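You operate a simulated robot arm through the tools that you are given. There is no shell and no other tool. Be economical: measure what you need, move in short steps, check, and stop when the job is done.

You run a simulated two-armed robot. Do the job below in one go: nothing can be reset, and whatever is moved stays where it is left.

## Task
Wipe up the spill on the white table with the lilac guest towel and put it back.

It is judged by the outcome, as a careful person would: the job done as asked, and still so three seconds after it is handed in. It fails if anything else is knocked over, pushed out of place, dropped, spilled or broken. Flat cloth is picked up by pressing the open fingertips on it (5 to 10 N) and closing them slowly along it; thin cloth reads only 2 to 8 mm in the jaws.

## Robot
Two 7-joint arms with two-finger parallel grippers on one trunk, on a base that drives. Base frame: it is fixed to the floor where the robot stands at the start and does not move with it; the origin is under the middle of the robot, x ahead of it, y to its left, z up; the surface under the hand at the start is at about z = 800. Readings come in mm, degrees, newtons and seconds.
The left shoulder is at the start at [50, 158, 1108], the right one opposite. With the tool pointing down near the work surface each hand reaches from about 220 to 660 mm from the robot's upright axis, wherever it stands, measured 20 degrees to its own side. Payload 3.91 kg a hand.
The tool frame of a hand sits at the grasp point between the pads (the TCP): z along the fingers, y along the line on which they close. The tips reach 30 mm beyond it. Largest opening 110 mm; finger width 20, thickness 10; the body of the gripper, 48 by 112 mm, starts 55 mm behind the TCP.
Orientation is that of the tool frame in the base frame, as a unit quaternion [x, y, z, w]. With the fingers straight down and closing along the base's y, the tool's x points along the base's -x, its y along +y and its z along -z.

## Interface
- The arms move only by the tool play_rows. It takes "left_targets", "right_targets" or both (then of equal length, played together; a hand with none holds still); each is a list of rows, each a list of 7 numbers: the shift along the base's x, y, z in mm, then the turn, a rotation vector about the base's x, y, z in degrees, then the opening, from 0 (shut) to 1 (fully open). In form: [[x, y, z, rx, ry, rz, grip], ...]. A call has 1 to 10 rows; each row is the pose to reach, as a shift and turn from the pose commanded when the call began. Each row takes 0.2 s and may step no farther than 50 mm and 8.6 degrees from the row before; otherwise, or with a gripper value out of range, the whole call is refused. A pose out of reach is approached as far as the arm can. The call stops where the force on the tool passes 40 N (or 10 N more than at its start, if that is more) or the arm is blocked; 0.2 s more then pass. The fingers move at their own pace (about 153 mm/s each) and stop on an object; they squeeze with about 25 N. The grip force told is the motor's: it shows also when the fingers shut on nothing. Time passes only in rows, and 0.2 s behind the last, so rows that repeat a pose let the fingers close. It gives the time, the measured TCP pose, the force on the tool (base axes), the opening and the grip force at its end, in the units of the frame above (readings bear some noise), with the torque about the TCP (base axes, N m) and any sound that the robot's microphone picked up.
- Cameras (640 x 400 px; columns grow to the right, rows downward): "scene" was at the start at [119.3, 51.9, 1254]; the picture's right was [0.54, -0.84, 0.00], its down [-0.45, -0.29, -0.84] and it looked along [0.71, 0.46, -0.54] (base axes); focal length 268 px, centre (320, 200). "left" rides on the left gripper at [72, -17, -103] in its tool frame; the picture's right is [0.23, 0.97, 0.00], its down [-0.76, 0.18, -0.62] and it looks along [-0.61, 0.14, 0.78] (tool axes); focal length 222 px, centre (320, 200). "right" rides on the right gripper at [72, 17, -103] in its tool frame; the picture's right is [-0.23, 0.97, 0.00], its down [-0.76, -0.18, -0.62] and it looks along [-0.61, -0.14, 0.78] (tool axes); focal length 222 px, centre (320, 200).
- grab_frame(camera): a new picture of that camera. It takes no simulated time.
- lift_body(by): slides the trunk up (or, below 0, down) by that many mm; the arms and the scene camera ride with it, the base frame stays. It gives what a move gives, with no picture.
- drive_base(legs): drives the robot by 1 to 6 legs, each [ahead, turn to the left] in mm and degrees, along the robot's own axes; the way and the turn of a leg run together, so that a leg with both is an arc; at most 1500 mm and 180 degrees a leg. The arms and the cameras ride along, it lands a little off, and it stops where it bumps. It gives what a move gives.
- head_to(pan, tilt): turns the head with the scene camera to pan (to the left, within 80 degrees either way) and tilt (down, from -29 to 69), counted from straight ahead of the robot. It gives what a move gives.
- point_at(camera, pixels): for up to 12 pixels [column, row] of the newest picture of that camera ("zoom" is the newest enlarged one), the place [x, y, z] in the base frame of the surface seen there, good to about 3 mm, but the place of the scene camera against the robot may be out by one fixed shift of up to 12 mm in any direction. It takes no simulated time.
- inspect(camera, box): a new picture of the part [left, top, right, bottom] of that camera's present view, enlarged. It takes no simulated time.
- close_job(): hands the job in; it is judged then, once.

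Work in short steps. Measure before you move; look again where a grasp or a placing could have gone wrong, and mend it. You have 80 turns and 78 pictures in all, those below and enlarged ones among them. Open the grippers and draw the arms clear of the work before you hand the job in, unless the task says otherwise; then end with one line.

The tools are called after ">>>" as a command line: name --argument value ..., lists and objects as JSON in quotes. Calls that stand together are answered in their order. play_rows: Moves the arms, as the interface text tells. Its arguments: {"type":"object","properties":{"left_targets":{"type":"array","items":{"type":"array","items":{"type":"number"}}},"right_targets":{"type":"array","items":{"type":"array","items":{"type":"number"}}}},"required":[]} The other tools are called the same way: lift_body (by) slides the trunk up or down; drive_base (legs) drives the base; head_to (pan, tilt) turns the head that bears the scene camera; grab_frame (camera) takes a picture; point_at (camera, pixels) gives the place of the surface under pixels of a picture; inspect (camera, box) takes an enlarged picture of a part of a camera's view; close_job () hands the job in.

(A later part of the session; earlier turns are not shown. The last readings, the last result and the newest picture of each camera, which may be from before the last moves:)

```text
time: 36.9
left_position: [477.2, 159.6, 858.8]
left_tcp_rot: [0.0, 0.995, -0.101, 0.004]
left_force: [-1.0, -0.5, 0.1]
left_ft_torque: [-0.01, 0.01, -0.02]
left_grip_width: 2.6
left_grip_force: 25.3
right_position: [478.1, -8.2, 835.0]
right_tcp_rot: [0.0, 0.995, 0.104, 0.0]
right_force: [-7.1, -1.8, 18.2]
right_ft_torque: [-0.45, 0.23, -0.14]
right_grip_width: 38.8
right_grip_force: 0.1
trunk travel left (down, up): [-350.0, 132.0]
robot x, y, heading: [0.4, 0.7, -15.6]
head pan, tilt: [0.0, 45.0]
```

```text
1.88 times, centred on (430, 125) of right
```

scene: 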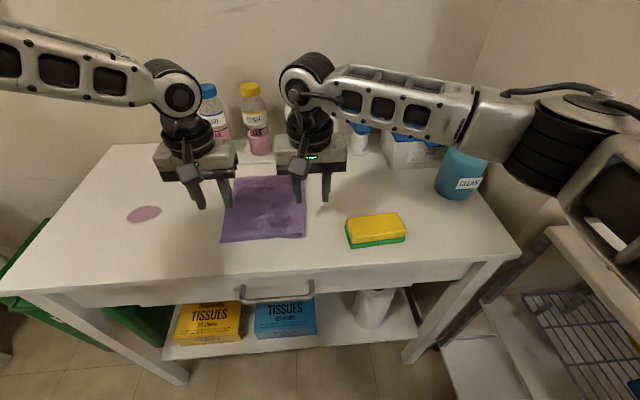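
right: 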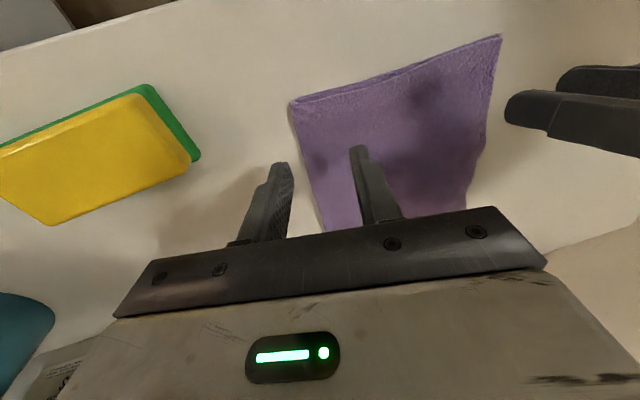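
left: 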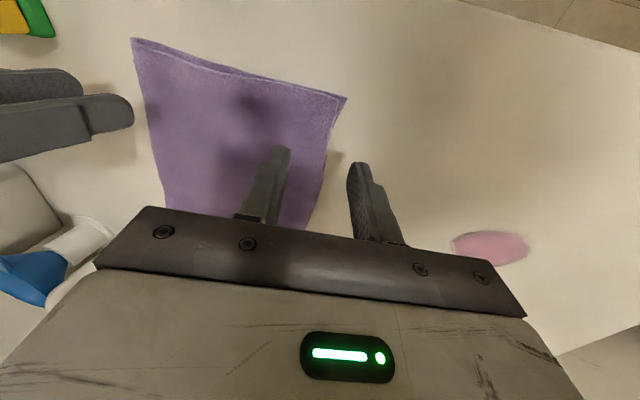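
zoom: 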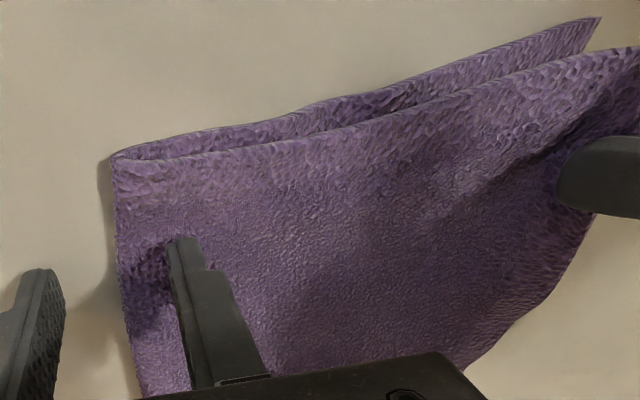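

Now it is clear: the fold is the right edge (y≈−6) and the left edge is open. So I'll grip the middle of the fold with the right hand alone, which lifts both layers. First I lower the left, release the top layer and draw both hands up.

>>> play_rows --left_targets '[[0, 0, -12, 0, 0, 0, 0], [0, 0, -23, 0, 0, 0, 0], [0, 0, -23, 0, 0, 0, 0.1], [0, 0, -23, 0, 0, 0, 0.2], [0, 0, -23, 0, 0, 0, 0.32], [0, 0, -15, 0, 0, 0, 0.36], [0, 0, 10, 4, 0, 0, 0.36], [0, 10, 40, 8, 0, 0, 0.36], [0, 30, 80, 12, 0, 0, 0.36]]' --right_targets '[[0, 0, 5, 0, 0, 0, 0.36], [0, 0, 20, 0, 0, 0, 0.36], [0, 0, 40, -4, 0, 0, 0.36], [15, 0, 50, -8, 0, 0, 0.36], [35, 0, 50, -12, 0, 0, 0.36], [57, 0, 50, -12, 0, 0, 0.36], [57, 0, 50, -12, 0, 0, 0.36], [57, 0, 50, -12, 0, 0, 0.36], [57, 0, 50, -12, 0, 0, 0.36]]'

>>> grab_frame --camera "right"

>>> inspect --camera "scene" --box '[180, 140, 360, 270]'

```text
time: 38.9
left_position: [476.9, 190.0, 938.7]
left_tcp_rot: [0.0, 1.0, 0.003, 0.003]
left_force: [-0.6, 0.1, 1.0]
left_ft_torque: [0.02, 0.01, -0.03]
left_grip_width: 39.8
left_grip_force: 0.0
right_position: [522.5, -14.5, 882.9]
right_tcp_rot: [0.0, 1.0, 0.0, 0.0]
right_force: [-0.8, -0.9, 0.0]
right_ft_torque: [0.0, -0.02, 0.02]
right_grip_width: 39.4
right_grip_force: 0.1
right hand out of reach, approached as far as the arm can: row 6, 7, 8, 9
trunk travel left (down, up): [-350.0, 132.0]
robot x, y, heading: [-0.2, -2.5, -15.7]
head pan, tilt: [0.0, 45.0]
```

```text
52 pictures are left
```

right: 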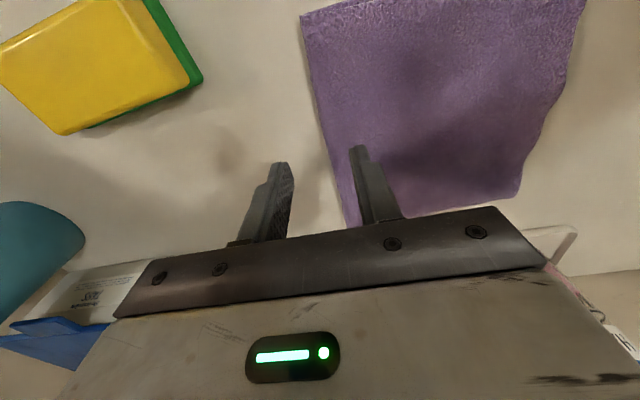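

```text
3.08 times, centred on (270, 205) of scene
```

zoom: 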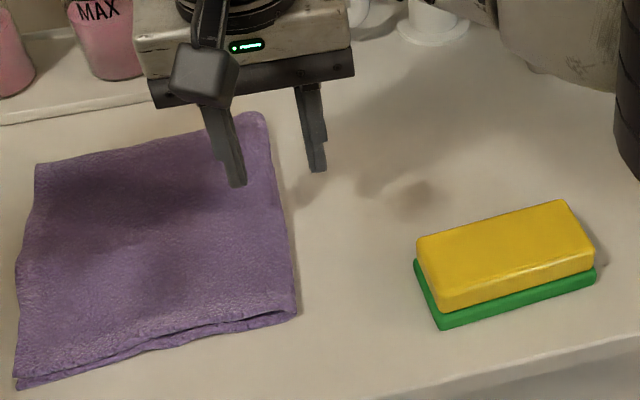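

The towel is flat and nearly undisturbed. I raise the hands and turn the base to face about +9°, where the right hand reaches the fold's middle comfortably.

>>> play_rows --left_targets '[[-20, 20, 30, 0, 0, 0, 0.36], [-40, 40, 60, 0, 0, 0, 0.36], [-60, 60, 90, 0, 0, 0, 0.36], [-80, 80, 120, 0, 0, 0, 0.36]]' --right_targets '[[0, 0, 20, 0, 0, 0, 0.36], [0, 0, 40, 0, 0, 0, 0.36], [-20, 0, 60, 0, 0, 0, 0.36], [-40, 0, 80, 0, 0, 0, 0.36]]'

>>> drive_base --legs '[[0, 25]]'

```text
time: 39.9
left_position: [399.1, 269.1, 1057.2]
left_tcp_rot: [0.0, 1.0, 0.003, 0.002]
left_force: [-0.4, 0.1, -0.7]
left_ft_torque: [0.02, -0.02, 0.0]
left_grip_width: 39.5
left_grip_force: 0.1
right_position: [486.0, -15.8, 964.1]
right_tcp_rot: [0.001, 1.0, -0.001, 0.0]
right_force: [-0.3, 0.0, -0.4]
right_ft_torque: [0.02, 0.03, -0.01]
right_grip_width: 39.7
right_grip_force: 0.1
trunk travel left (down, up): [-350.0, 132.0]
robot x, y, heading: [-1.3, 0.3, -15.5]
head pan, tilt: [0.0, 45.0]
```

```text
time: 41.6
left_position: [250.2, 411.7, 1056.6]
left_tcp_rot: [-0.214, 0.977, 0.003, 0.003]
left_force: [-0.2, 0.7, -0.1]
left_ft_torque: [-0.03, -0.03, 0.01]
left_grip_width: 39.8
left_grip_force: 0.0
right_position: [447.5, 188.0, 963.3]
right_tcp_rot: [-0.213, 0.977, -0.001, -0.001]
right_force: [-0.4, -0.2, -0.5]
right_ft_torque: [-0.02, 0.01, 0.01]
right_grip_width: 39.5
right_grip_force: 0.1
trunk travel left (down, up): [-350.0, 132.0]
robot x, y, heading: [1.4, -0.2, 9.0]
head pan, tilt: [0.0, 45.0]
```

Next I move the right hand above the fold's middle at (535,−6) and square it to the edge.

>>> play_rows --right_targets '[[11, -32, 0, 0, 0, -4, 0.36], [25, -65, 0, 0, 0, -8, 0.36], [40, -97, 0, 0, 0, -12, 0.36], [55, -130, -10, 0, 0, -16, 0.36], [72, -162, -40, 0, 0, -20, 0.36], [88, -194, -75, 0, 0, -24.6, 0.36], [88, -194, -83, 0, 0, -24.6, 0.36]]'

>>> grab_frame --camera "right"

```text
time: 43.2
left_position: [251.0, 412.1, 1057.1]
left_tcp_rot: [-0.214, 0.977, 0.003, 0.002]
left_force: [0.9, -0.6, -0.1]
left_ft_torque: [0.0, -0.01, 0.0]
left_grip_width: 39.7
left_grip_force: 0.0
right_position: [537.8, -5.1, 880.0]
right_tcp_rot: [0.0, 1.0, -0.001, -0.001]
right_force: [-0.8, -0.1, -0.3]
right_ft_torque: [0.02, 0.0, 0.0]
right_grip_width: 39.5
right_grip_force: 0.1
trunk travel left (down, up): [-350.0, 132.0]
robot x, y, heading: [-1.1, -4.1, 8.8]
head pan, tilt: [0.0, 45.0]
```

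```text
50 pictures are left
```

right: 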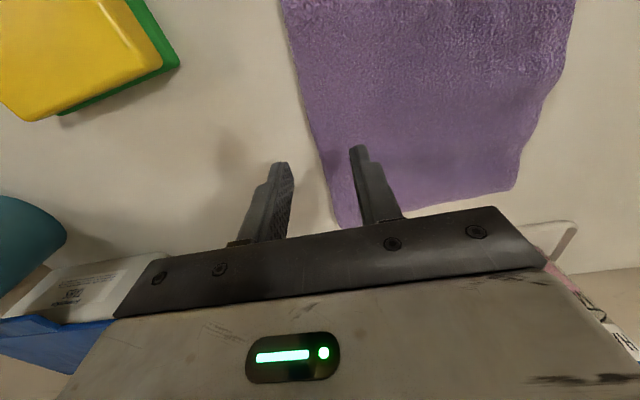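

>>> point_at --camera "right" --pixels '[[288, 30], [304, 90], [315, 130], [325, 165], [335, 195], [345, 222], [516, 188], [560, 80], [548, 105]]'

```text
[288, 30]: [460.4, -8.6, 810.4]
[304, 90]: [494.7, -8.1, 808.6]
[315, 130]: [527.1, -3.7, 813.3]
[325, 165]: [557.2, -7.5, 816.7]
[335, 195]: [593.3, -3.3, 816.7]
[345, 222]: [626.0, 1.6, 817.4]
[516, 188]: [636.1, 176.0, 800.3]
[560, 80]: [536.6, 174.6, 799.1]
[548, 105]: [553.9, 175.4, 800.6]
```

The fold edge is at y≈−6 at x=535. I lower the right hand onto it, with the inner finger on the cloth and the outer beyond the fold.

>>> play_rows --right_targets '[[0, 0, -20, 0, 0, 0, 0.36], [0, 0, -34, 0, 0, 0, 0.36], [0, 0, -40, 0, 0, 0, 0.36], [0, 0, -44, 0, 0, 0, 0.36], [0, 0, -46, 0, 0, 0, 0.36], [0, 0, -46, 0, 0, 0, 0.36]]'

>>> play_rows --right_targets '[[0, 0, 0, 0, 0, 0, 0.32], [0, 0, 0, 0, 0, 0, 0.28], [0, 0, 0, 0, 0, 0, 0.24], [0, 0, 0, 0, 0, 0, 0.2], [0, 0, 0, 0, 0, 0, 0.16], [0, 0, 0, 0, 0, 0, 0.12], [0, 0, 0, 0, 0, 0, 0.08], [0, 0, 0, 0, 0, 0, 0.04], [0, 0, 0, 0, 0, 0, 0], [0, 0, 0, 0, 0, 0, 0]]'

>>> grab_frame --camera "right"

```text
time: 44.6
left_position: [249.9, 411.0, 1057.5]
left_tcp_rot: [-0.214, 0.977, 0.003, 0.002]
left_force: [0.4, -0.6, 0.4]
left_ft_torque: [0.01, 0.02, -0.02]
left_grip_width: 39.4
left_grip_force: 0.0
right_position: [536.3, -5.4, 835.5]
right_tcp_rot: [0.0, 1.0, 0.0, 0.001]
right_force: [1.1, -0.6, 6.7]
right_ft_torque: [0.15, -0.04, -0.02]
right_grip_width: 39.5
right_grip_force: 0.0
trunk travel left (down, up): [-350.0, 132.0]
robot x, y, heading: [0.3, 0.8, 8.5]
head pan, tilt: [0.0, 45.0]
```

```text
time: 46.8
left_position: [251.0, 411.0, 1057.1]
left_tcp_rot: [-0.214, 0.977, 0.003, 0.003]
left_force: [-0.3, -0.1, -0.1]
left_ft_torque: [0.01, -0.01, 0.0]
left_grip_width: 39.6
left_grip_force: 0.0
right_position: [535.3, -6.2, 836.3]
right_tcp_rot: [0.0, 1.0, 0.0, 0.0]
right_force: [-0.6, 1.5, 9.7]
right_ft_torque: [0.15, 0.0, -0.01]
right_grip_width: 4.7
right_grip_force: 25.4
trunk travel left (down, up): [-350.0, 132.0]
robot x, y, heading: [-1.0, -0.8, 9.0]
head pan, tilt: [0.0, 45.0]
```

```text
49 pictures are left
```

right: 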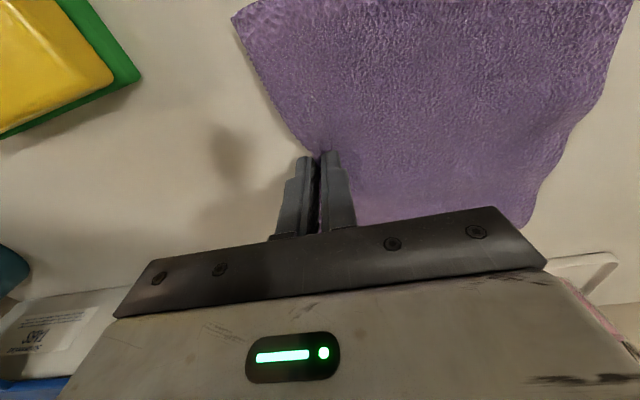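

The jaws read 4.7 mm, so the fold with both layers is held. I lift it while moving toward +y, so it peels up without dragging, then look.

>>> play_rows --right_targets '[[0, 5, 15, 0, 0, 0, 0], [0, 15, 35, 0, 0, 0, 0], [0, 25, 60, 0, 0, 0, 0], [0, 40, 85, 0, 0, 0, 0], [-5, 55, 110, 0, 0, 0, 0], [-10, 70, 135, 0, 0, 0, 0], [-15, 85, 160, 0, 0, 0, 0], [-20, 100, 185, 0, 0, 0, 0], [-25, 115, 205, 0, 0, 0, 0], [-30, 130, 215, 0, 0, 0, 0]]'

>>> grab_frame --camera "scene"

```text
time: 49.0
left_position: [251.3, 412.1, 1056.2]
left_tcp_rot: [-0.213, 0.977, 0.003, 0.002]
left_force: [0.2, -0.4, 0.1]
left_ft_torque: [-0.01, 0.01, -0.01]
left_grip_width: 40.0
left_grip_force: 0.0
right_position: [506.9, 124.4, 1050.8]
right_tcp_rot: [0.0, 1.0, 0.0, 0.0]
right_force: [0.4, 0.3, 0.4]
right_ft_torque: [-0.01, -0.01, -0.05]
right_grip_width: 4.3
right_grip_force: 25.3
trunk travel left (down, up): [-350.0, 132.0]
robot x, y, heading: [1.1, -2.5, 8.8]
head pan, tilt: [0.0, 45.0]
```

```text
48 pictures are left
```

scene: 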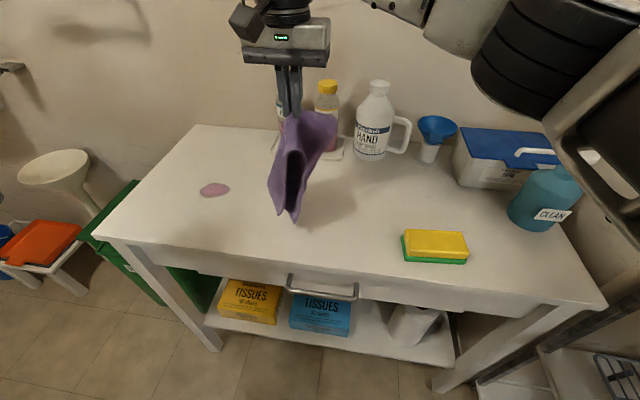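

The towel hangs neatly from its fold. I turn the base 15° left so the spill is within the right hand's range.

>>> drive_base --legs '[[0, 15]]'

>>> play_rows --right_targets '[[10, 25, 0, 0, 0, -3, 0], [20, 50, 0, 0, 0, -6, 0], [30, 75, 0, 0, 0, -9, 0], [40, 100, 0, 0, 0, -12, 0], [48, 125, 0, 0, 0, -15, 0], [52, 145, 0, 0, 0, -15, 0], [52, 145, 0, 0, 0, -15, 0]]'

>>> grab_frame --camera "scene"

```text
time: 50.3
left_position: [134.6, 462.5, 1056.3]
left_tcp_rot: [-0.34, 0.941, 0.003, 0.001]
left_force: [0.2, -0.5, -0.3]
left_ft_torque: [-0.02, 0.02, -0.03]
left_grip_width: 39.7
left_grip_force: 0.1
right_position: [458.0, 251.2, 1049.4]
right_tcp_rot: [-0.13, 0.992, -0.001, -0.002]
right_force: [0.4, -0.4, -0.7]
right_ft_torque: [-0.02, -0.02, -0.06]
right_grip_width: 4.4
right_grip_force: 24.8
trunk travel left (down, up): [-350.0, 132.0]
robot x, y, heading: [-3.1, 3.7, 23.8]
head pan, tilt: [0.0, 45.0]
```

```text
time: 51.9
left_position: [136.3, 462.5, 1056.9]
left_tcp_rot: [-0.339, 0.941, 0.004, 0.001]
left_force: [-0.1, 0.4, -0.1]
left_ft_torque: [-0.01, 0.0, 0.01]
left_grip_width: 39.5
left_grip_force: 0.0
right_position: [466.9, 286.7, 1039.5]
right_tcp_rot: [0.0, 1.0, 0.0, 0.0]
right_force: [0.2, -0.7, -1.6]
right_ft_torque: [-0.03, -0.03, 0.07]
right_grip_width: 4.2
right_grip_force: 25.6
right hand out of reach, approached as far as the arm can: row 2, 3, 4, 5, 6, 7
trunk travel left (down, up): [-350.0, 132.0]
robot x, y, heading: [4.1, 2.6, 24.2]
head pan, tilt: [0.0, 45.0]
```

```text
47 pictures are left
```

scene: 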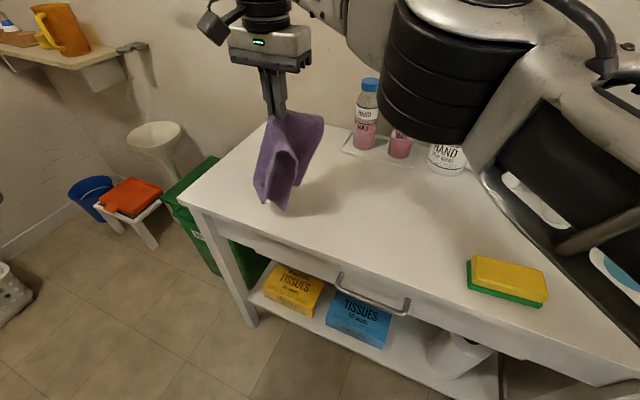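

The right arm has the mirrored limit. I turn a further 22° left, to heading about 46°, so the spill sits on its own side, then extend.

>>> drive_base --legs '[[0, 22]]'

>>> play_rows --right_targets '[[25, -5, 0, 0, 0, -3, 0], [50, -10, 0, 0, 0, -6, 0], [75, -15, 0, 0, 0, -9, 0], [100, -15, 0, 0, 0, -12, 0], [125, -15, 0, 0, 0, -15, 0], [150, -15, 0, 0, 0, -18, 0], [175, -15, 0, 0, 0, -22, 0], [200, -15, 0, 0, 0, -22, 0]]'

>>> grab_frame --camera "scene"

```text
time: 53.4
left_position: [-43.7, 479.6, 1055.9]
left_tcp_rot: [-0.509, 0.861, 0.003, 0.001]
left_force: [-0.8, 0.2, -0.1]
left_ft_torque: [-0.03, 0.0, 0.01]
left_grip_width: 39.5
left_grip_force: 0.1
right_position: [328.6, 437.5, 1038.4]
right_tcp_rot: [-0.186, 0.982, -0.001, 0.0]
right_force: [-0.4, 0.2, -0.4]
right_ft_torque: [-0.04, -0.03, -0.07]
right_grip_width: 4.2
right_grip_force: 25.2
trunk travel left (down, up): [-350.0, 132.0]
robot x, y, heading: [1.8, -2.7, 45.4]
head pan, tilt: [0.0, 45.0]
```

```text
time: 55.2
left_position: [-43.9, 480.9, 1056.0]
left_tcp_rot: [-0.509, 0.861, 0.004, 0.001]
left_force: [-0.1, -0.2, 1.0]
left_ft_torque: [0.0, 0.02, -0.03]
left_grip_width: 39.6
left_grip_force: 0.1
right_position: [475.1, 383.8, 1033.1]
right_tcp_rot: [0.006, 1.0, 0.001, -0.001]
right_force: [-0.5, 0.3, -0.9]
right_ft_torque: [-0.03, 0.01, 0.04]
right_grip_width: 4.2
right_grip_force: 24.8
right hand out of reach, approached as far as the arm can: row 2, 3, 4, 5, 6, 7, 8
trunk travel left (down, up): [-350.0, 132.0]
robot x, y, heading: [1.0, -1.1, 45.5]
head pan, tilt: [0.0, 45.0]
```

```text
46 pictures are left
```

scene: 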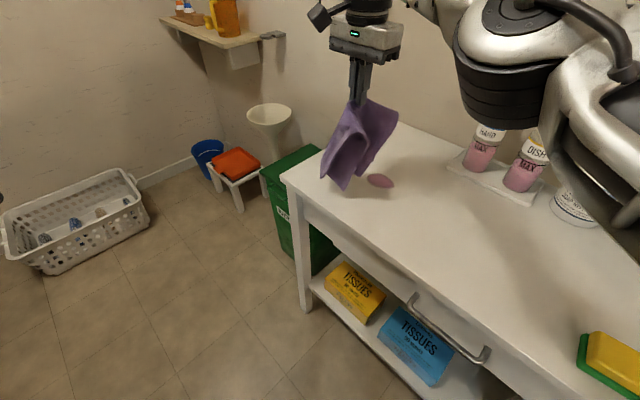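

It stopped at (475,384). I relax the yaw back toward the robot's heading and see whether it extends.

>>> play_rows --right_targets '[[0, 0, 0, 0, 0, 7, 0], [0, 0, 0, 0, 0, 14, 0], [0, 0, 0, 0, 0, 21, 0], [0, 0, -10, 0, 0, 28, 0], [20, 5, -20, 0, 0, 28, 0], [40, 10, -30, 0, 0, 28, 0], [60, 15, -30, 0, 0, 28, 0], [60, 15, -30, 0, 0, 28, 0]]'

```text
time: 57.0
left_position: [-42.8, 480.2, 1055.5]
left_tcp_rot: [-0.509, 0.861, 0.003, 0.0]
left_force: [0.7, 0.6, -0.1]
left_ft_torque: [-0.02, 0.0, 0.04]
left_grip_width: 39.6
left_grip_force: 0.0
right_position: [504.4, 369.0, 1002.5]
right_tcp_rot: [-0.238, 0.971, -0.001, -0.001]
right_force: [-0.5, 0.3, -0.5]
right_ft_torque: [-0.01, -0.01, -0.04]
right_grip_width: 4.4
right_grip_force: 24.8
right hand out of reach, approached as far as the arm can: row 5, 6, 7, 8
trunk travel left (down, up): [-350.0, 132.0]
robot x, y, heading: [-0.5, 2.8, 45.6]
head pan, tilt: [0.0, 45.0]
```

Radial reach ends near r≈625 at this height, so driving about 60 mm closer would help. I look down to judge the clearance between the base and the table.

>>> head_to --pan -30 --tilt 69

>>> grab_frame --camera "scene"

```text
time: 58.0
left_position: [-43.3, 480.3, 1057.1]
left_tcp_rot: [-0.509, 0.861, 0.004, 0.001]
left_force: [0.0, 1.4, -1.0]
left_ft_torque: [0.02, 0.01, 0.0]
left_grip_width: 39.6
left_grip_force: 0.0
right_position: [504.2, 369.5, 1002.7]
right_tcp_rot: [-0.237, 0.971, 0.0, -0.001]
right_force: [0.2, -0.6, -0.4]
right_ft_torque: [-0.02, -0.04, -0.08]
right_grip_width: 4.3
right_grip_force: 25.0
trunk travel left (down, up): [-350.0, 132.0]
robot x, y, heading: [-1.6, 0.3, 45.3]
head pan, tilt: [-30.0, 68.8]
```

```text
45 pictures are left
```

scene: 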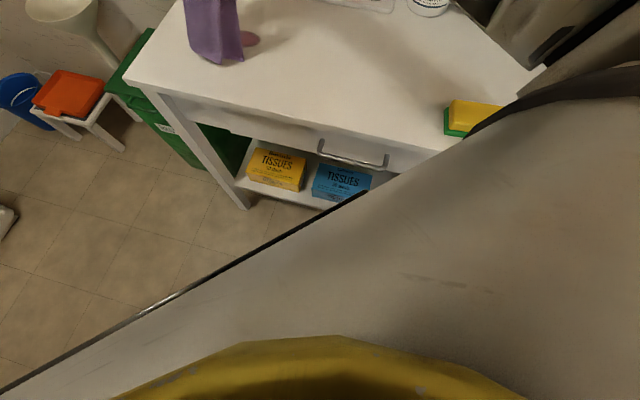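

I measure the robot's own edge and the table's front edge.

>>> point_at --camera "scene" --pixels '[[100, 342], [200, 285], [300, 232], [360, 195], [420, 165], [480, 130], [330, 280], [180, 92], [300, 125], [430, 153], [350, 340], [240, 205]]'

```text
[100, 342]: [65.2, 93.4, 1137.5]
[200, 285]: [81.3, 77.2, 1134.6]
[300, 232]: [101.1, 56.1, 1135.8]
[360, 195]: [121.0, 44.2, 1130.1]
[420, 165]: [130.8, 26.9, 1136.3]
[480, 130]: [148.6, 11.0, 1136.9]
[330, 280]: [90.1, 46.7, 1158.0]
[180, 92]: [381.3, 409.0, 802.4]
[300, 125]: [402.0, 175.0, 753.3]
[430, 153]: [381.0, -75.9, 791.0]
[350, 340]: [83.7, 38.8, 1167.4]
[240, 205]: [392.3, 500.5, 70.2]
```

That is only the torso, so I won't risk driving closer. Tilting the fingertips outward about 18° gains reach instead. I move to the far side of the spill, at about (500,424,985), with that tilt.

>>> play_rows --right_targets '[[0, 0, 0, 3, -5.3, 0, 0], [0, 0, 0, 5.7, -10.5, 0, 0], [0, 0, 0, 8.5, -15.8, 0, 0], [-2, 20, -5, 8.5, -15.8, 0, 0], [-4, 40, -10, 8.5, -15.8, 0, 0], [-5, 55, -17, 8.5, -15.8, 0, 0], [-5, 55, -17, 8.5, -15.8, 0, 0]]'

>>> head_to --pan -8 --tilt 50

>>> grab_frame --camera "scene"

```text
time: 59.6
left_position: [-43.1, 480.7, 1055.6]
left_tcp_rot: [-0.509, 0.861, 0.005, 0.001]
left_force: [0.6, 0.0, 0.0]
left_ft_torque: [-0.05, -0.01, 0.02]
left_grip_width: 39.6
left_grip_force: 0.2
right_position: [500.0, 423.3, 984.9]
right_tcp_rot: [-0.235, 0.96, 0.039, 0.149]
right_force: [0.2, 0.3, -0.5]
right_ft_torque: [-0.03, 0.03, -0.07]
right_grip_width: 4.3
right_grip_force: 25.2
trunk travel left (down, up): [-350.0, 132.0]
robot x, y, heading: [1.4, 2.0, 45.3]
head pan, tilt: [-30.0, 68.8]
```

```text
time: 60.5
left_position: [-42.5, 480.4, 1056.0]
left_tcp_rot: [-0.509, 0.861, 0.004, 0.001]
left_force: [0.2, 0.0, 0.3]
left_ft_torque: [0.06, 0.02, 0.01]
left_grip_width: 39.6
left_grip_force: 0.2
right_position: [499.3, 423.9, 984.7]
right_tcp_rot: [-0.234, 0.96, 0.039, 0.149]
right_force: [-0.1, -0.2, -0.8]
right_ft_torque: [0.0, 0.01, -0.06]
right_grip_width: 4.3
right_grip_force: 24.9
trunk travel left (down, up): [-350.0, 132.0]
robot x, y, heading: [-2.2, -2.9, 45.4]
head pan, tilt: [-8.0, 50.0]
```

```text
44 pictures are left
```

scene: 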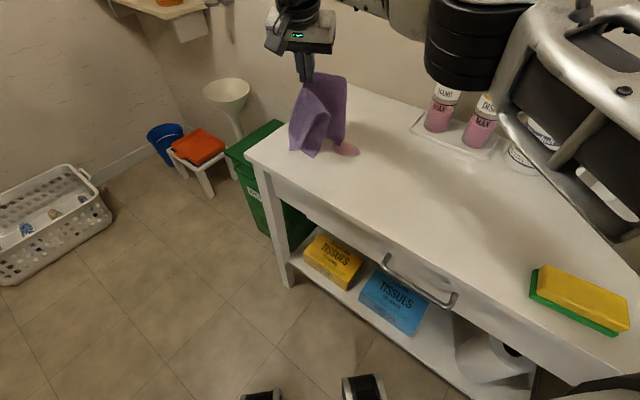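

The towel hangs just left of the spill. I lay it down by lowering along an arc toward −y, so it trails over the spill.

>>> play_rows --right_targets '[[0, 0, -12, 0, 0, 0, 0], [14, -26, -12, 0, 0, 0, 0], [28, -53, -15, 0, 0, 0, 0], [42, -79, -28, 0, 0, 0, 0], [52, -97, -45, 0, 0, 0, 0], [60, -113, -65, 0, 0, 0, 0], [66, -124, -90, 0, 0, 0, 0], [72, -134, -115, 0, 0, 0, 0], [76, -142, -135, 0, 0, 0, 0], [78, -146, -140, 0, 0, 0, 0]]'

>>> grab_frame --camera "scene"

>>> grab_frame --camera "right"

```text
time: 62.6
left_position: [-43.0, 480.5, 1056.1]
left_tcp_rot: [-0.509, 0.861, 0.004, 0.0]
left_force: [0.5, 0.2, 0.4]
left_ft_torque: [0.0, 0.01, -0.03]
left_grip_width: 39.7
left_grip_force: 0.2
right_position: [575.8, 277.7, 844.7]
right_tcp_rot: [-0.235, 0.959, 0.041, 0.15]
right_force: [-0.3, 0.9, 3.7]
right_ft_torque: [0.04, 0.04, -0.07]
right_grip_width: 4.3
right_grip_force: 24.7
trunk travel left (down, up): [-350.0, 132.0]
robot x, y, heading: [-1.0, -3.6, 45.5]
head pan, tilt: [-8.0, 50.0]
```

```text
43 pictures are left
```

scene: 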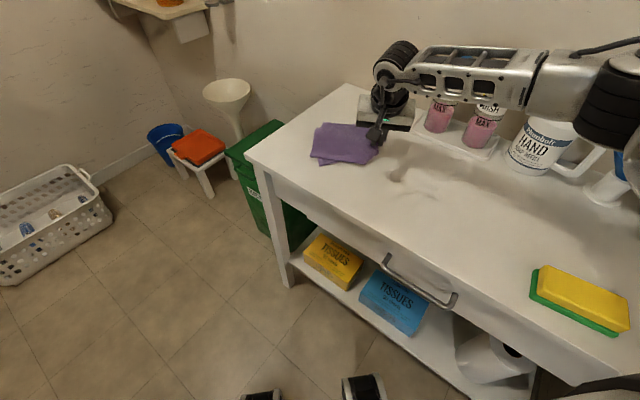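

```text
42 pictures are left
```

right: 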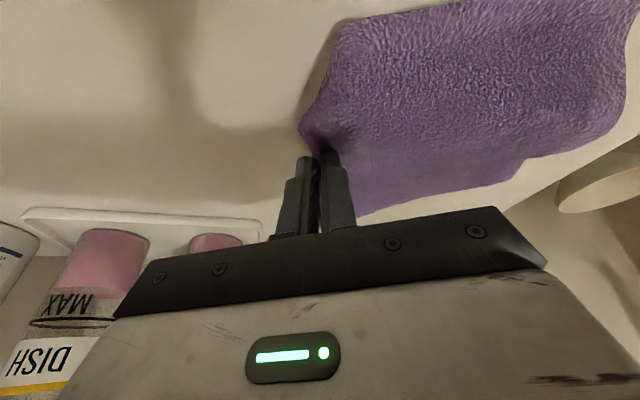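

The towel lies flat over the spill. Before dragging I check the clearance to the bottle tray and the towel's extent.

>>> point_at --camera "right" --pixels '[[258, 222], [100, 212], [25, 215], [345, 30], [630, 60], [525, 165], [370, 212], [312, 120]]'

>>> point_at --camera "scene" --pixels '[[440, 50], [490, 62], [444, 95], [490, 105], [415, 130], [545, 120]]'

```text
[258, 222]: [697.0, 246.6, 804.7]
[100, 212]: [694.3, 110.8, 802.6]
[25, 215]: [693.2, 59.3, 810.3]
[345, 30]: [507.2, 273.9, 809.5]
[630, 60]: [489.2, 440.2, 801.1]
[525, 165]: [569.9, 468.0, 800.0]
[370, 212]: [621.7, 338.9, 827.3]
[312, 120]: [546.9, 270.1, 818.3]
```

```text
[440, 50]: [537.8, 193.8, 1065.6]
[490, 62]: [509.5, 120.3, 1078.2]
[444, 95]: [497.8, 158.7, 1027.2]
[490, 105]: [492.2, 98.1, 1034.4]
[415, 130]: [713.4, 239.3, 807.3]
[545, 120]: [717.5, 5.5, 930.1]
```

The tray is at x≥694, clear. I now drag the towel toward −y across the spill, low on the table.

>>> play_rows --right_targets '[[-3, -12, 0, 0, 0, 0, 0], [-6, -24, 0, 0, 0, 0, 0], [-9, -36, 0, 0, 0, 0, 0], [-12, -48, 0, 0, 0, 0, 0], [-15, -60, 0, 0, 0, 0, 0], [-18, -72, 0, 0, 0, 0, 0], [-21, -84, 0, 0, 0, 0, 0], [-24, -96, 0, 0, 0, 0, 0], [-27, -108, 0, 0, 0, 0, 0], [-30, -120, 0, 0, 0, 0, 0]]'

>>> grab_frame --camera "scene"

```text
time: 64.8
left_position: [-43.4, 480.0, 1056.7]
left_tcp_rot: [-0.509, 0.861, 0.004, 0.001]
left_force: [-0.4, 0.3, 0.2]
left_ft_torque: [0.0, -0.01, 0.01]
left_grip_width: 39.8
left_grip_force: 0.1
right_position: [546.1, 155.5, 843.1]
right_tcp_rot: [-0.234, 0.96, 0.04, 0.15]
right_force: [0.5, 1.2, 3.3]
right_ft_torque: [0.05, 0.02, -0.05]
right_grip_width: 4.3
right_grip_force: 25.0
trunk travel left (down, up): [-350.0, 132.0]
robot x, y, heading: [-0.3, 0.6, 45.5]
head pan, tilt: [-8.0, 50.0]
```

```text
41 pictures are left
```

scene: 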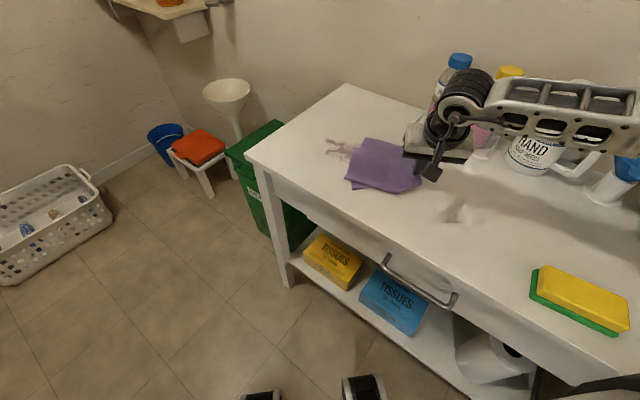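

It partly wiped and some residue is left. I zoom in on it.

>>> inspect --camera "scene" --box '[290, 110, 450, 210]'

>>> point_at --camera "zoom" --pixels '[[150, 115], [230, 165], [150, 180], [190, 150], [250, 260], [300, 115], [500, 290], [530, 230], [430, 330], [225, 180]]'

```text
4.00 times, centred on (370, 160) of scene
```

zoom: 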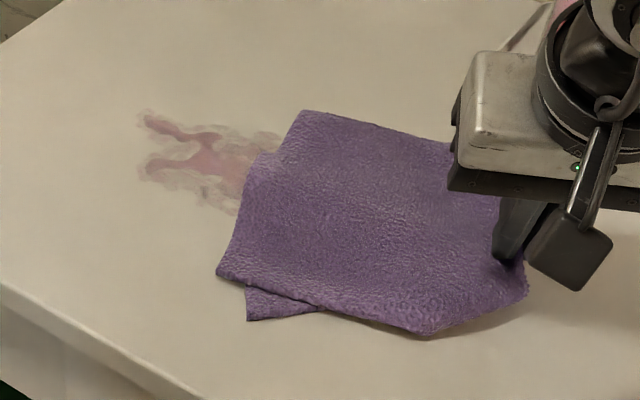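

```text
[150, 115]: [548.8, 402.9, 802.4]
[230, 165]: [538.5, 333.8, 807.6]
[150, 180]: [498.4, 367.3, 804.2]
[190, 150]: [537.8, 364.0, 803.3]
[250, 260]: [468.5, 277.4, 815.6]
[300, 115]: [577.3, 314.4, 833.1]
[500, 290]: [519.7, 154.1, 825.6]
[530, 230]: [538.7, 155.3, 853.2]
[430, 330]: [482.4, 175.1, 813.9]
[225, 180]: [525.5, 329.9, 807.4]
```

The residue spans x≈498–550, y≈330–403, so it needs more passes with more pressure. I peel the towel up toward +y and bring it back beyond the residue.

>>> play_rows --right_targets '[[0, 15, 25, 0, 0, 0, 0], [0, 35, 55, 0, 0, 0, 0], [-5, 60, 85, 0, 0, 0, 0], [-10, 90, 115, 0, 0, 0, 0], [-15, 125, 140, 0, 0, 0, 0], [-22, 165, 150, 0, 0, 0, 0], [-30, 205, 150, 0, 0, 0, 0], [-38, 245, 150, 0, 0, 0, 0], [-42, 280, 145, 0, 0, 0, 0], [-44, 305, 142, 0, 0, 0, 0]]'

>>> grab_frame --camera "scene"

```text
time: 67.0
left_position: [-43.4, 481.0, 1056.7]
left_tcp_rot: [-0.51, 0.86, 0.004, 0.001]
left_force: [0.3, -0.9, -0.3]
left_ft_torque: [0.0, -0.02, -0.01]
left_grip_width: 39.8
left_grip_force: 0.1
right_position: [493.3, 436.6, 979.2]
right_tcp_rot: [-0.235, 0.959, 0.039, 0.15]
right_force: [-0.4, -0.2, -0.4]
right_ft_torque: [-0.03, 0.01, -0.06]
right_grip_width: 4.1
right_grip_force: 25.1
right hand out of reach, approached as far as the arm can: row 9, 10
trunk travel left (down, up): [-350.0, 132.0]
robot x, y, heading: [-1.2, -1.2, 45.4]
head pan, tilt: [-8.0, 50.0]
```

```text
39 pictures are left
```

scene: 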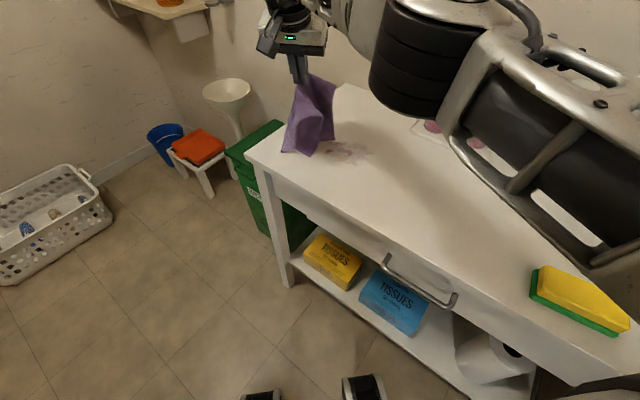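

I'll use the hanging cloth as a wad this time: lower it straight over the residue at about (527,365) until it presses, then scrub.

>>> play_rows --right_targets '[[12, -25, 0, 0, 0, 0, 0], [24, -50, 0, 0, 0, 0, 0], [34, -70, -10, 0, 0, 0, 0], [34, -70, -35, 0, 0, 0, 0], [34, -70, -60, 0, 0, 0, 0], [34, -70, -85, 0, 0, 0, 0], [34, -70, -105, 0, 0, 0, 0], [34, -70, -115, 0, 0, 0, 0], [34, -70, -122, 0, 0, 0, 0], [34, -70, -122, 0, 0, 0, 0]]'

>>> grab_frame --camera "right"

```text
time: 69.2
left_position: [-43.2, 480.4, 1055.2]
left_tcp_rot: [-0.508, 0.861, 0.004, -0.001]
left_force: [-0.8, -0.6, -0.1]
left_ft_torque: [0.01, 0.02, 0.02]
left_grip_width: 39.6
left_grip_force: 0.0
right_position: [527.9, 364.9, 859.2]
right_tcp_rot: [-0.234, 0.96, 0.039, 0.15]
right_force: [-0.8, 0.2, 0.4]
right_ft_torque: [0.05, 0.02, -0.08]
right_grip_width: 4.6
right_grip_force: 24.9
trunk travel left (down, up): [-350.0, 132.0]
robot x, y, heading: [1.1, -0.4, 45.5]
head pan, tilt: [-8.0, 50.0]
```

```text
38 pictures are left
```

right: 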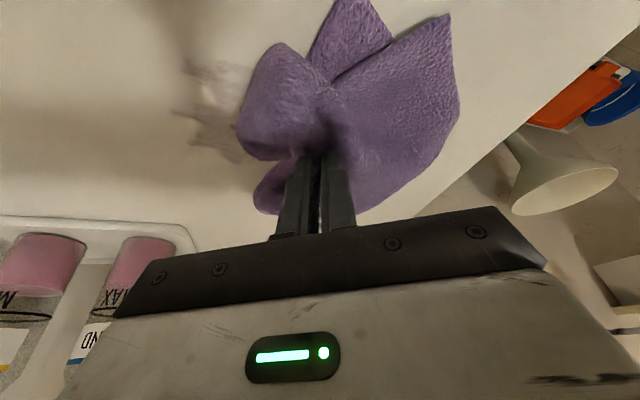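

The cloth makes a wad, and the visible residue lies around (215,115) in the wrist view. I measure it while pressing is set up.

>>> point_at --camera "right" --pixels '[[190, 70], [180, 115], [215, 130], [240, 80], [235, 155]]'

>>> play_rows --right_targets '[[0, 0, -8, 0, 0, 0, 0], [0, 0, -14, 0, 0, 0, 0], [0, 0, -18, 0, 0, 0, 0], [0, 0, -18, 0, 0, 0, 0]]'

```text
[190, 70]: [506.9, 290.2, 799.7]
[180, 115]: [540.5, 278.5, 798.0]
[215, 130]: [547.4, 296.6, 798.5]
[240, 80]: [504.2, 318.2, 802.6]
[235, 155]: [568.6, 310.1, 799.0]
```

```text
time: 70.2
left_position: [-43.2, 479.6, 1057.0]
left_tcp_rot: [-0.509, 0.861, 0.004, 0.001]
left_force: [-0.6, -0.3, 0.5]
left_ft_torque: [0.0, -0.03, -0.02]
left_grip_width: 39.5
left_grip_force: 0.0
right_position: [526.0, 367.9, 845.1]
right_tcp_rot: [-0.235, 0.959, 0.041, 0.152]
right_force: [0.0, -1.6, 16.7]
right_ft_torque: [0.0, -0.03, -0.07]
right_grip_width: 4.2
right_grip_force: 24.6
trunk travel left (down, up): [-350.0, 132.0]
robot x, y, heading: [-1.3, 0.0, 45.5]
head pan, tilt: [-8.0, 50.0]
```

16.7 N is a bit much. I ease up 2 mm and scrub in y-sweeps over the stained area.

>>> play_rows --right_targets '[[0, 15, 2, 0, 0, 0, 0], [0, 32, 2, 0, 0, 0, 0], [0, 10, 2, 0, 0, 0, 0], [0, -14, 2, 0, 0, 0, 0], [0, -38, 2, 0, 0, 0, 0], [0, -62, 2, 0, 0, 0, 0], [0, -90, 2, 0, 0, 0, 0], [20, -90, 2, 0, 0, 0, 0], [20, -66, 2, 0, 0, 0, 0], [20, -42, 2, 0, 0, 0, 0]]'

>>> play_rows --right_targets '[[0, 20, 0, 0, 0, 0, 0], [0, 42, 0, 0, 0, 0, 0], [0, 66, 0, 0, 0, 0, 0], [-20, 66, 0, 0, 0, 0, 0], [-40, 66, 0, 0, 0, 0, 0], [-40, 42, 0, 0, 0, 0, 0], [-40, 18, 0, 0, 0, 0, 0], [-40, -6, 0, 0, 0, 0, 0], [-40, -30, 0, 0, 0, 0, 0], [-40, -50, 0, 0, 0, 0, 0]]'

>>> grab_frame --camera "scene"

>>> grab_frame --camera "right"

```text
time: 72.5
left_position: [-43.7, 480.7, 1056.1]
left_tcp_rot: [-0.509, 0.861, 0.003, 0.0]
left_force: [0.3, -0.1, 0.5]
left_ft_torque: [-0.02, -0.02, -0.02]
left_grip_width: 39.4
left_grip_force: 0.0
right_position: [546.4, 322.7, 845.0]
right_tcp_rot: [-0.234, 0.96, 0.039, 0.151]
right_force: [-0.8, -2.9, 10.1]
right_ft_torque: [-0.09, 0.01, -0.02]
right_grip_width: 4.3
right_grip_force: 25.3
trunk travel left (down, up): [-350.0, 132.0]
robot x, y, heading: [0.1, 3.6, 45.6]
head pan, tilt: [-8.0, 50.0]
```

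```text
time: 74.7
left_position: [-43.1, 480.0, 1057.6]
left_tcp_rot: [-0.509, 0.861, 0.003, 0.001]
left_force: [-1.0, -0.6, 0.3]
left_ft_torque: [0.03, 0.01, 0.01]
left_grip_width: 39.7
left_grip_force: 0.1
right_position: [506.2, 273.1, 845.4]
right_tcp_rot: [-0.235, 0.959, 0.041, 0.152]
right_force: [0.0, 3.6, 13.7]
right_ft_torque: [0.1, -0.02, 0.0]
right_grip_width: 4.5
right_grip_force: 24.9
trunk travel left (down, up): [-350.0, 132.0]
robot x, y, heading: [1.1, -0.5, 45.4]
head pan, tilt: [-8.0, 50.0]
```

```text
37 pictures are left
```

scene: 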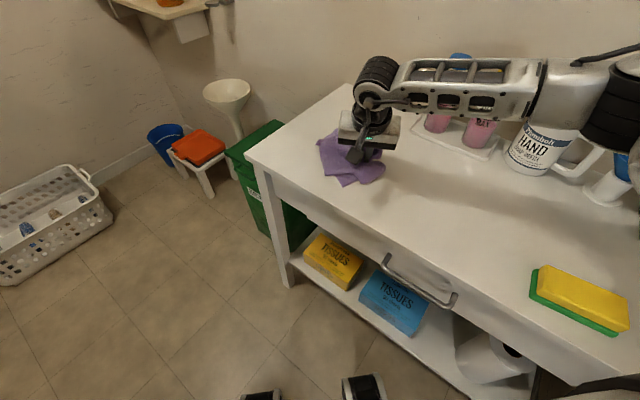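

```text
36 pictures are left
```

right: 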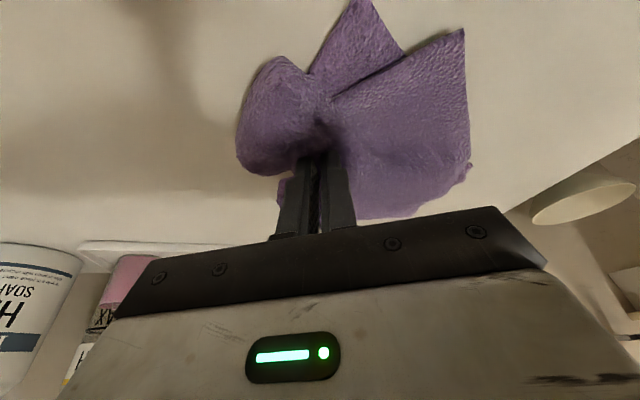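

No residue shows around the wad. I drag it further toward −y and lift it, to see the whole area.

>>> play_rows --right_targets '[[5, -25, 0, 0, 0, 0, 0], [10, -50, 2, 0, 0, 0, 0], [10, -75, 10, 0, 0, 0, 0], [5, -90, 40, 0, 0, 0, 0], [0, -90, 75, 0, 0, 0, 0], [0, -90, 110, 0, 0, 0, 0], [0, -90, 145, 0, 0, 0, 0]]'

>>> inspect --camera "scene" --box '[250, 80, 450, 220]'

```text
time: 76.2
left_position: [-43.5, 479.7, 1057.1]
left_tcp_rot: [-0.51, 0.86, 0.005, 0.001]
left_force: [0.9, 0.0, -0.1]
left_ft_torque: [-0.01, 0.0, 0.05]
left_grip_width: 39.6
left_grip_force: 0.1
right_position: [504.6, 183.5, 989.2]
right_tcp_rot: [-0.235, 0.96, 0.038, 0.15]
right_force: [0.5, 0.8, 0.1]
right_ft_torque: [0.03, -0.01, -0.06]
right_grip_width: 4.2
right_grip_force: 24.9
trunk travel left (down, up): [-350.0, 132.0]
robot x, y, heading: [3.5, 1.5, 45.4]
head pan, tilt: [-8.0, 50.0]
```

```text
2.86 times, centred on (350, 150) of scene
```

zoom: 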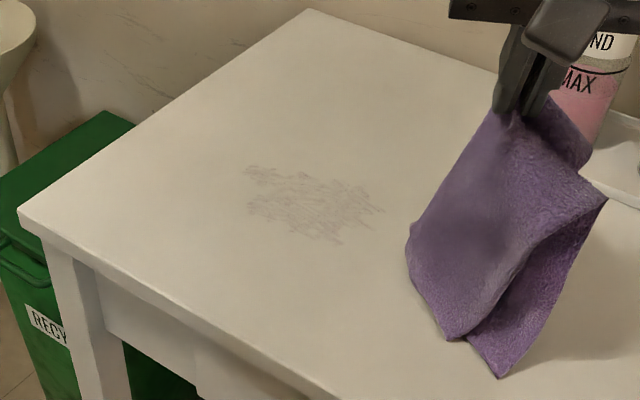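

Only faint traces remain, at zoom (240–385, 165–243). I measure their extent for another scrub.

>>> point_at --camera "zoom" --pixels '[[245, 170], [250, 210], [340, 242], [382, 210], [350, 185], [300, 205]]'

```text
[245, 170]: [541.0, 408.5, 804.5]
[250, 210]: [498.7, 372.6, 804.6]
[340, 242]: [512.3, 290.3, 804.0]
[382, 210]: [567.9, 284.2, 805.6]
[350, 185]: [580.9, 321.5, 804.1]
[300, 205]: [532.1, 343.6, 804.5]
```

I go back over the area and lower the wad at about (540,295).

>>> play_rows --right_targets '[[12, 40, 0, 0, 0, 0, 0], [24, 80, 0, 0, 0, 0, 0], [36, 112, -10, 0, 0, 0, 0], [36, 112, -40, 0, 0, 0, 0], [36, 112, -70, 0, 0, 0, 0], [36, 112, -100, 0, 0, 0, 0], [36, 112, -125, 0, 0, 0, 0], [36, 112, -138, 0, 0, 0, 0], [36, 112, -144, 0, 0, 0, 0], [36, 112, -146, 0, 0, 0, 0]]'

```text
time: 78.5
left_position: [-44.5, 480.0, 1056.8]
left_tcp_rot: [-0.509, 0.861, 0.004, 0.001]
left_force: [0.3, 0.0, 0.6]
left_ft_torque: [0.0, 0.0, 0.0]
left_grip_width: 39.4
left_grip_force: 0.1
right_position: [543.4, 297.2, 845.5]
right_tcp_rot: [-0.234, 0.959, 0.041, 0.151]
right_force: [1.1, -2.3, 12.5]
right_ft_torque: [-0.05, -0.04, -0.05]
right_grip_width: 4.3
right_grip_force: 25.0
trunk travel left (down, up): [-350.0, 132.0]
robot x, y, heading: [-2.8, 0.7, 45.5]
head pan, tilt: [-8.0, 50.0]
```

12.5 N of press. I scrub in x-sweeps at about 15 mm spacing from y=287 upward.

>>> play_rows --right_targets '[[35, -10, 0, 0, 0, 0, 0], [0, -8, 0, 0, 0, 0, 0], [-40, -5, 0, 0, 0, 0, 0], [-40, 8, 0, 0, 0, 0, 0], [0, 8, 0, 0, 0, 0, 0], [38, 10, 0, 0, 0, 0, 0], [38, 24, 0, 0, 0, 0, 0], [0, 24, 0, 0, 0, 0, 0], [-42, 26, 0, 0, 0, 0, 0], [-42, 40, 0, 0, 0, 0, 0]]'

>>> play_rows --right_targets '[[40, 0, 0, 0, 0, 0, 0], [80, 2, 0, 0, 0, 0, 0], [80, 15, 0, 0, 0, 0, 0], [40, 16, 0, 0, 0, 0, 0], [-2, 18, 0, 0, 0, 0, 0], [-2, 32, 0, 0, 0, 0, 0], [40, 32, 0, 0, 0, 0, 0], [72, 34, 0, 0, 0, 0, 0], [70, 48, 0, 0, 0, 0, 0], [30, 48, 0, 0, 0, 0, 0]]'

>>> play_rows --right_targets '[[-32, 0, 0, 0, 0, 0, 0], [-32, 14, 0, 0, 0, 0, 0], [0, 16, 0, 0, 0, 0, 0], [30, 18, 0, 0, 0, 0, 0], [28, 30, 0, 0, 0, 0, 0], [-5, 30, 0, 0, 0, 0, 0], [-32, 30, 0, 0, 0, 0, 0], [-10, 0, 0, 0, 0, 0, 0], [0, -35, 0, 0, 0, 0, 0], [5, -70, 0, 0, 0, 0, 0]]'

>>> play_rows --right_targets '[[0, -30, 0, 0, 0, 0, 0], [0, -65, 0, 0, 0, 0, 0], [0, -100, 5, 0, 0, 0, 0], [0, -130, 30, 0, 0, 0, 0], [0, -140, 65, 0, 0, 0, 0], [0, -145, 105, 0, 0, 0, 0], [0, -145, 145, 0, 0, 0, 0]]'

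>>> inspect --camera "scene" --box '[250, 80, 450, 220]'

```text
time: 80.7
left_position: [-44.3, 479.1, 1057.5]
left_tcp_rot: [-0.509, 0.861, 0.004, 0.002]
left_force: [-0.2, 0.6, -0.5]
left_ft_torque: [0.02, -0.04, 0.0]
left_grip_width: 39.6
left_grip_force: 0.0
right_position: [498.7, 335.8, 844.2]
right_tcp_rot: [-0.234, 0.96, 0.039, 0.151]
right_force: [-1.0, -3.3, 11.0]
right_ft_torque: [-0.16, 0.04, -0.03]
right_grip_width: 4.3
right_grip_force: 25.5
trunk travel left (down, up): [-350.0, 132.0]
robot x, y, heading: [-4.4, 4.3, 45.5]
head pan, tilt: [-8.0, 50.0]
```

```text
time: 82.8
left_position: [-44.2, 479.0, 1055.8]
left_tcp_rot: [-0.51, 0.86, 0.003, 0.001]
left_force: [0.8, 0.6, 0.3]
left_ft_torque: [-0.03, 0.03, 0.01]
left_grip_width: 39.8
left_grip_force: 0.0
right_position: [531.8, 384.9, 843.3]
right_tcp_rot: [-0.234, 0.96, 0.038, 0.152]
right_force: [3.4, -0.2, 12.5]
right_ft_torque: [-0.06, -0.13, 0.0]
right_grip_width: 4.1
right_grip_force: 25.7
trunk travel left (down, up): [-350.0, 132.0]
robot x, y, heading: [0.1, -0.1, 45.2]
head pan, tilt: [-8.0, 50.0]
```

```text
time: 85.0
left_position: [-43.7, 480.1, 1056.8]
left_tcp_rot: [-0.509, 0.861, 0.004, 0.001]
left_force: [-0.2, -0.6, -0.1]
left_ft_torque: [-0.01, 0.0, -0.01]
left_grip_width: 39.7
left_grip_force: 0.1
right_position: [537.5, 312.8, 845.0]
right_tcp_rot: [-0.234, 0.96, 0.04, 0.15]
right_force: [1.4, 1.7, 9.3]
right_ft_torque: [0.02, -0.04, -0.01]
right_grip_width: 4.3
right_grip_force: 25.1
right hand out of reach, approached as far as the arm can: row 4, 5
trunk travel left (down, up): [-350.0, 132.0]
robot x, y, heading: [0.4, 1.7, 45.7]
head pan, tilt: [-8.0, 50.0]
```

```text
time: 86.7
left_position: [-42.8, 481.8, 1055.9]
left_tcp_rot: [-0.51, 0.86, 0.004, 0.0]
left_force: [0.1, 0.0, 0.1]
left_ft_torque: [-0.02, 0.01, 0.0]
left_grip_width: 39.8
left_grip_force: 0.0
right_position: [533.8, 169.2, 989.9]
right_tcp_rot: [-0.235, 0.96, 0.039, 0.149]
right_force: [-0.6, 0.1, -1.0]
right_ft_torque: [-0.01, 0.01, -0.03]
right_grip_width: 4.3
right_grip_force: 25.1
trunk travel left (down, up): [-350.0, 132.0]
robot x, y, heading: [-3.4, 3.0, 45.5]
head pan, tilt: [-8.0, 50.0]
```

```text
2.86 times, centred on (350, 150) of scene
```

zoom: 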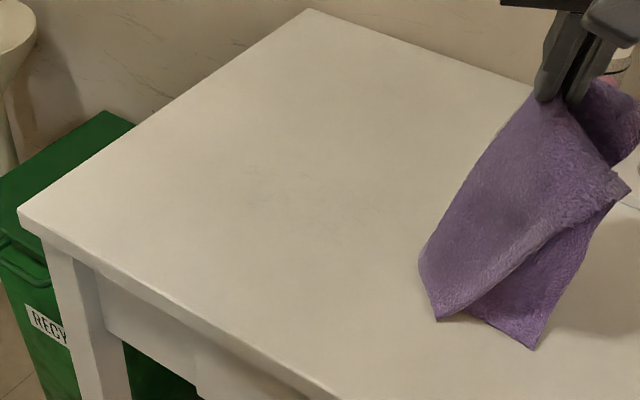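

The table looks clean. I zoom in closely to be sure.

>>> inspect --camera "scene" --box '[310, 120, 400, 176]'

```text
7.11 times, centred on (355, 148) of scene
```

zoom: 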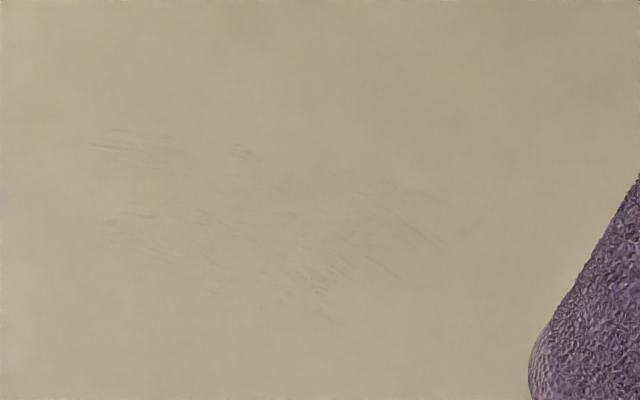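

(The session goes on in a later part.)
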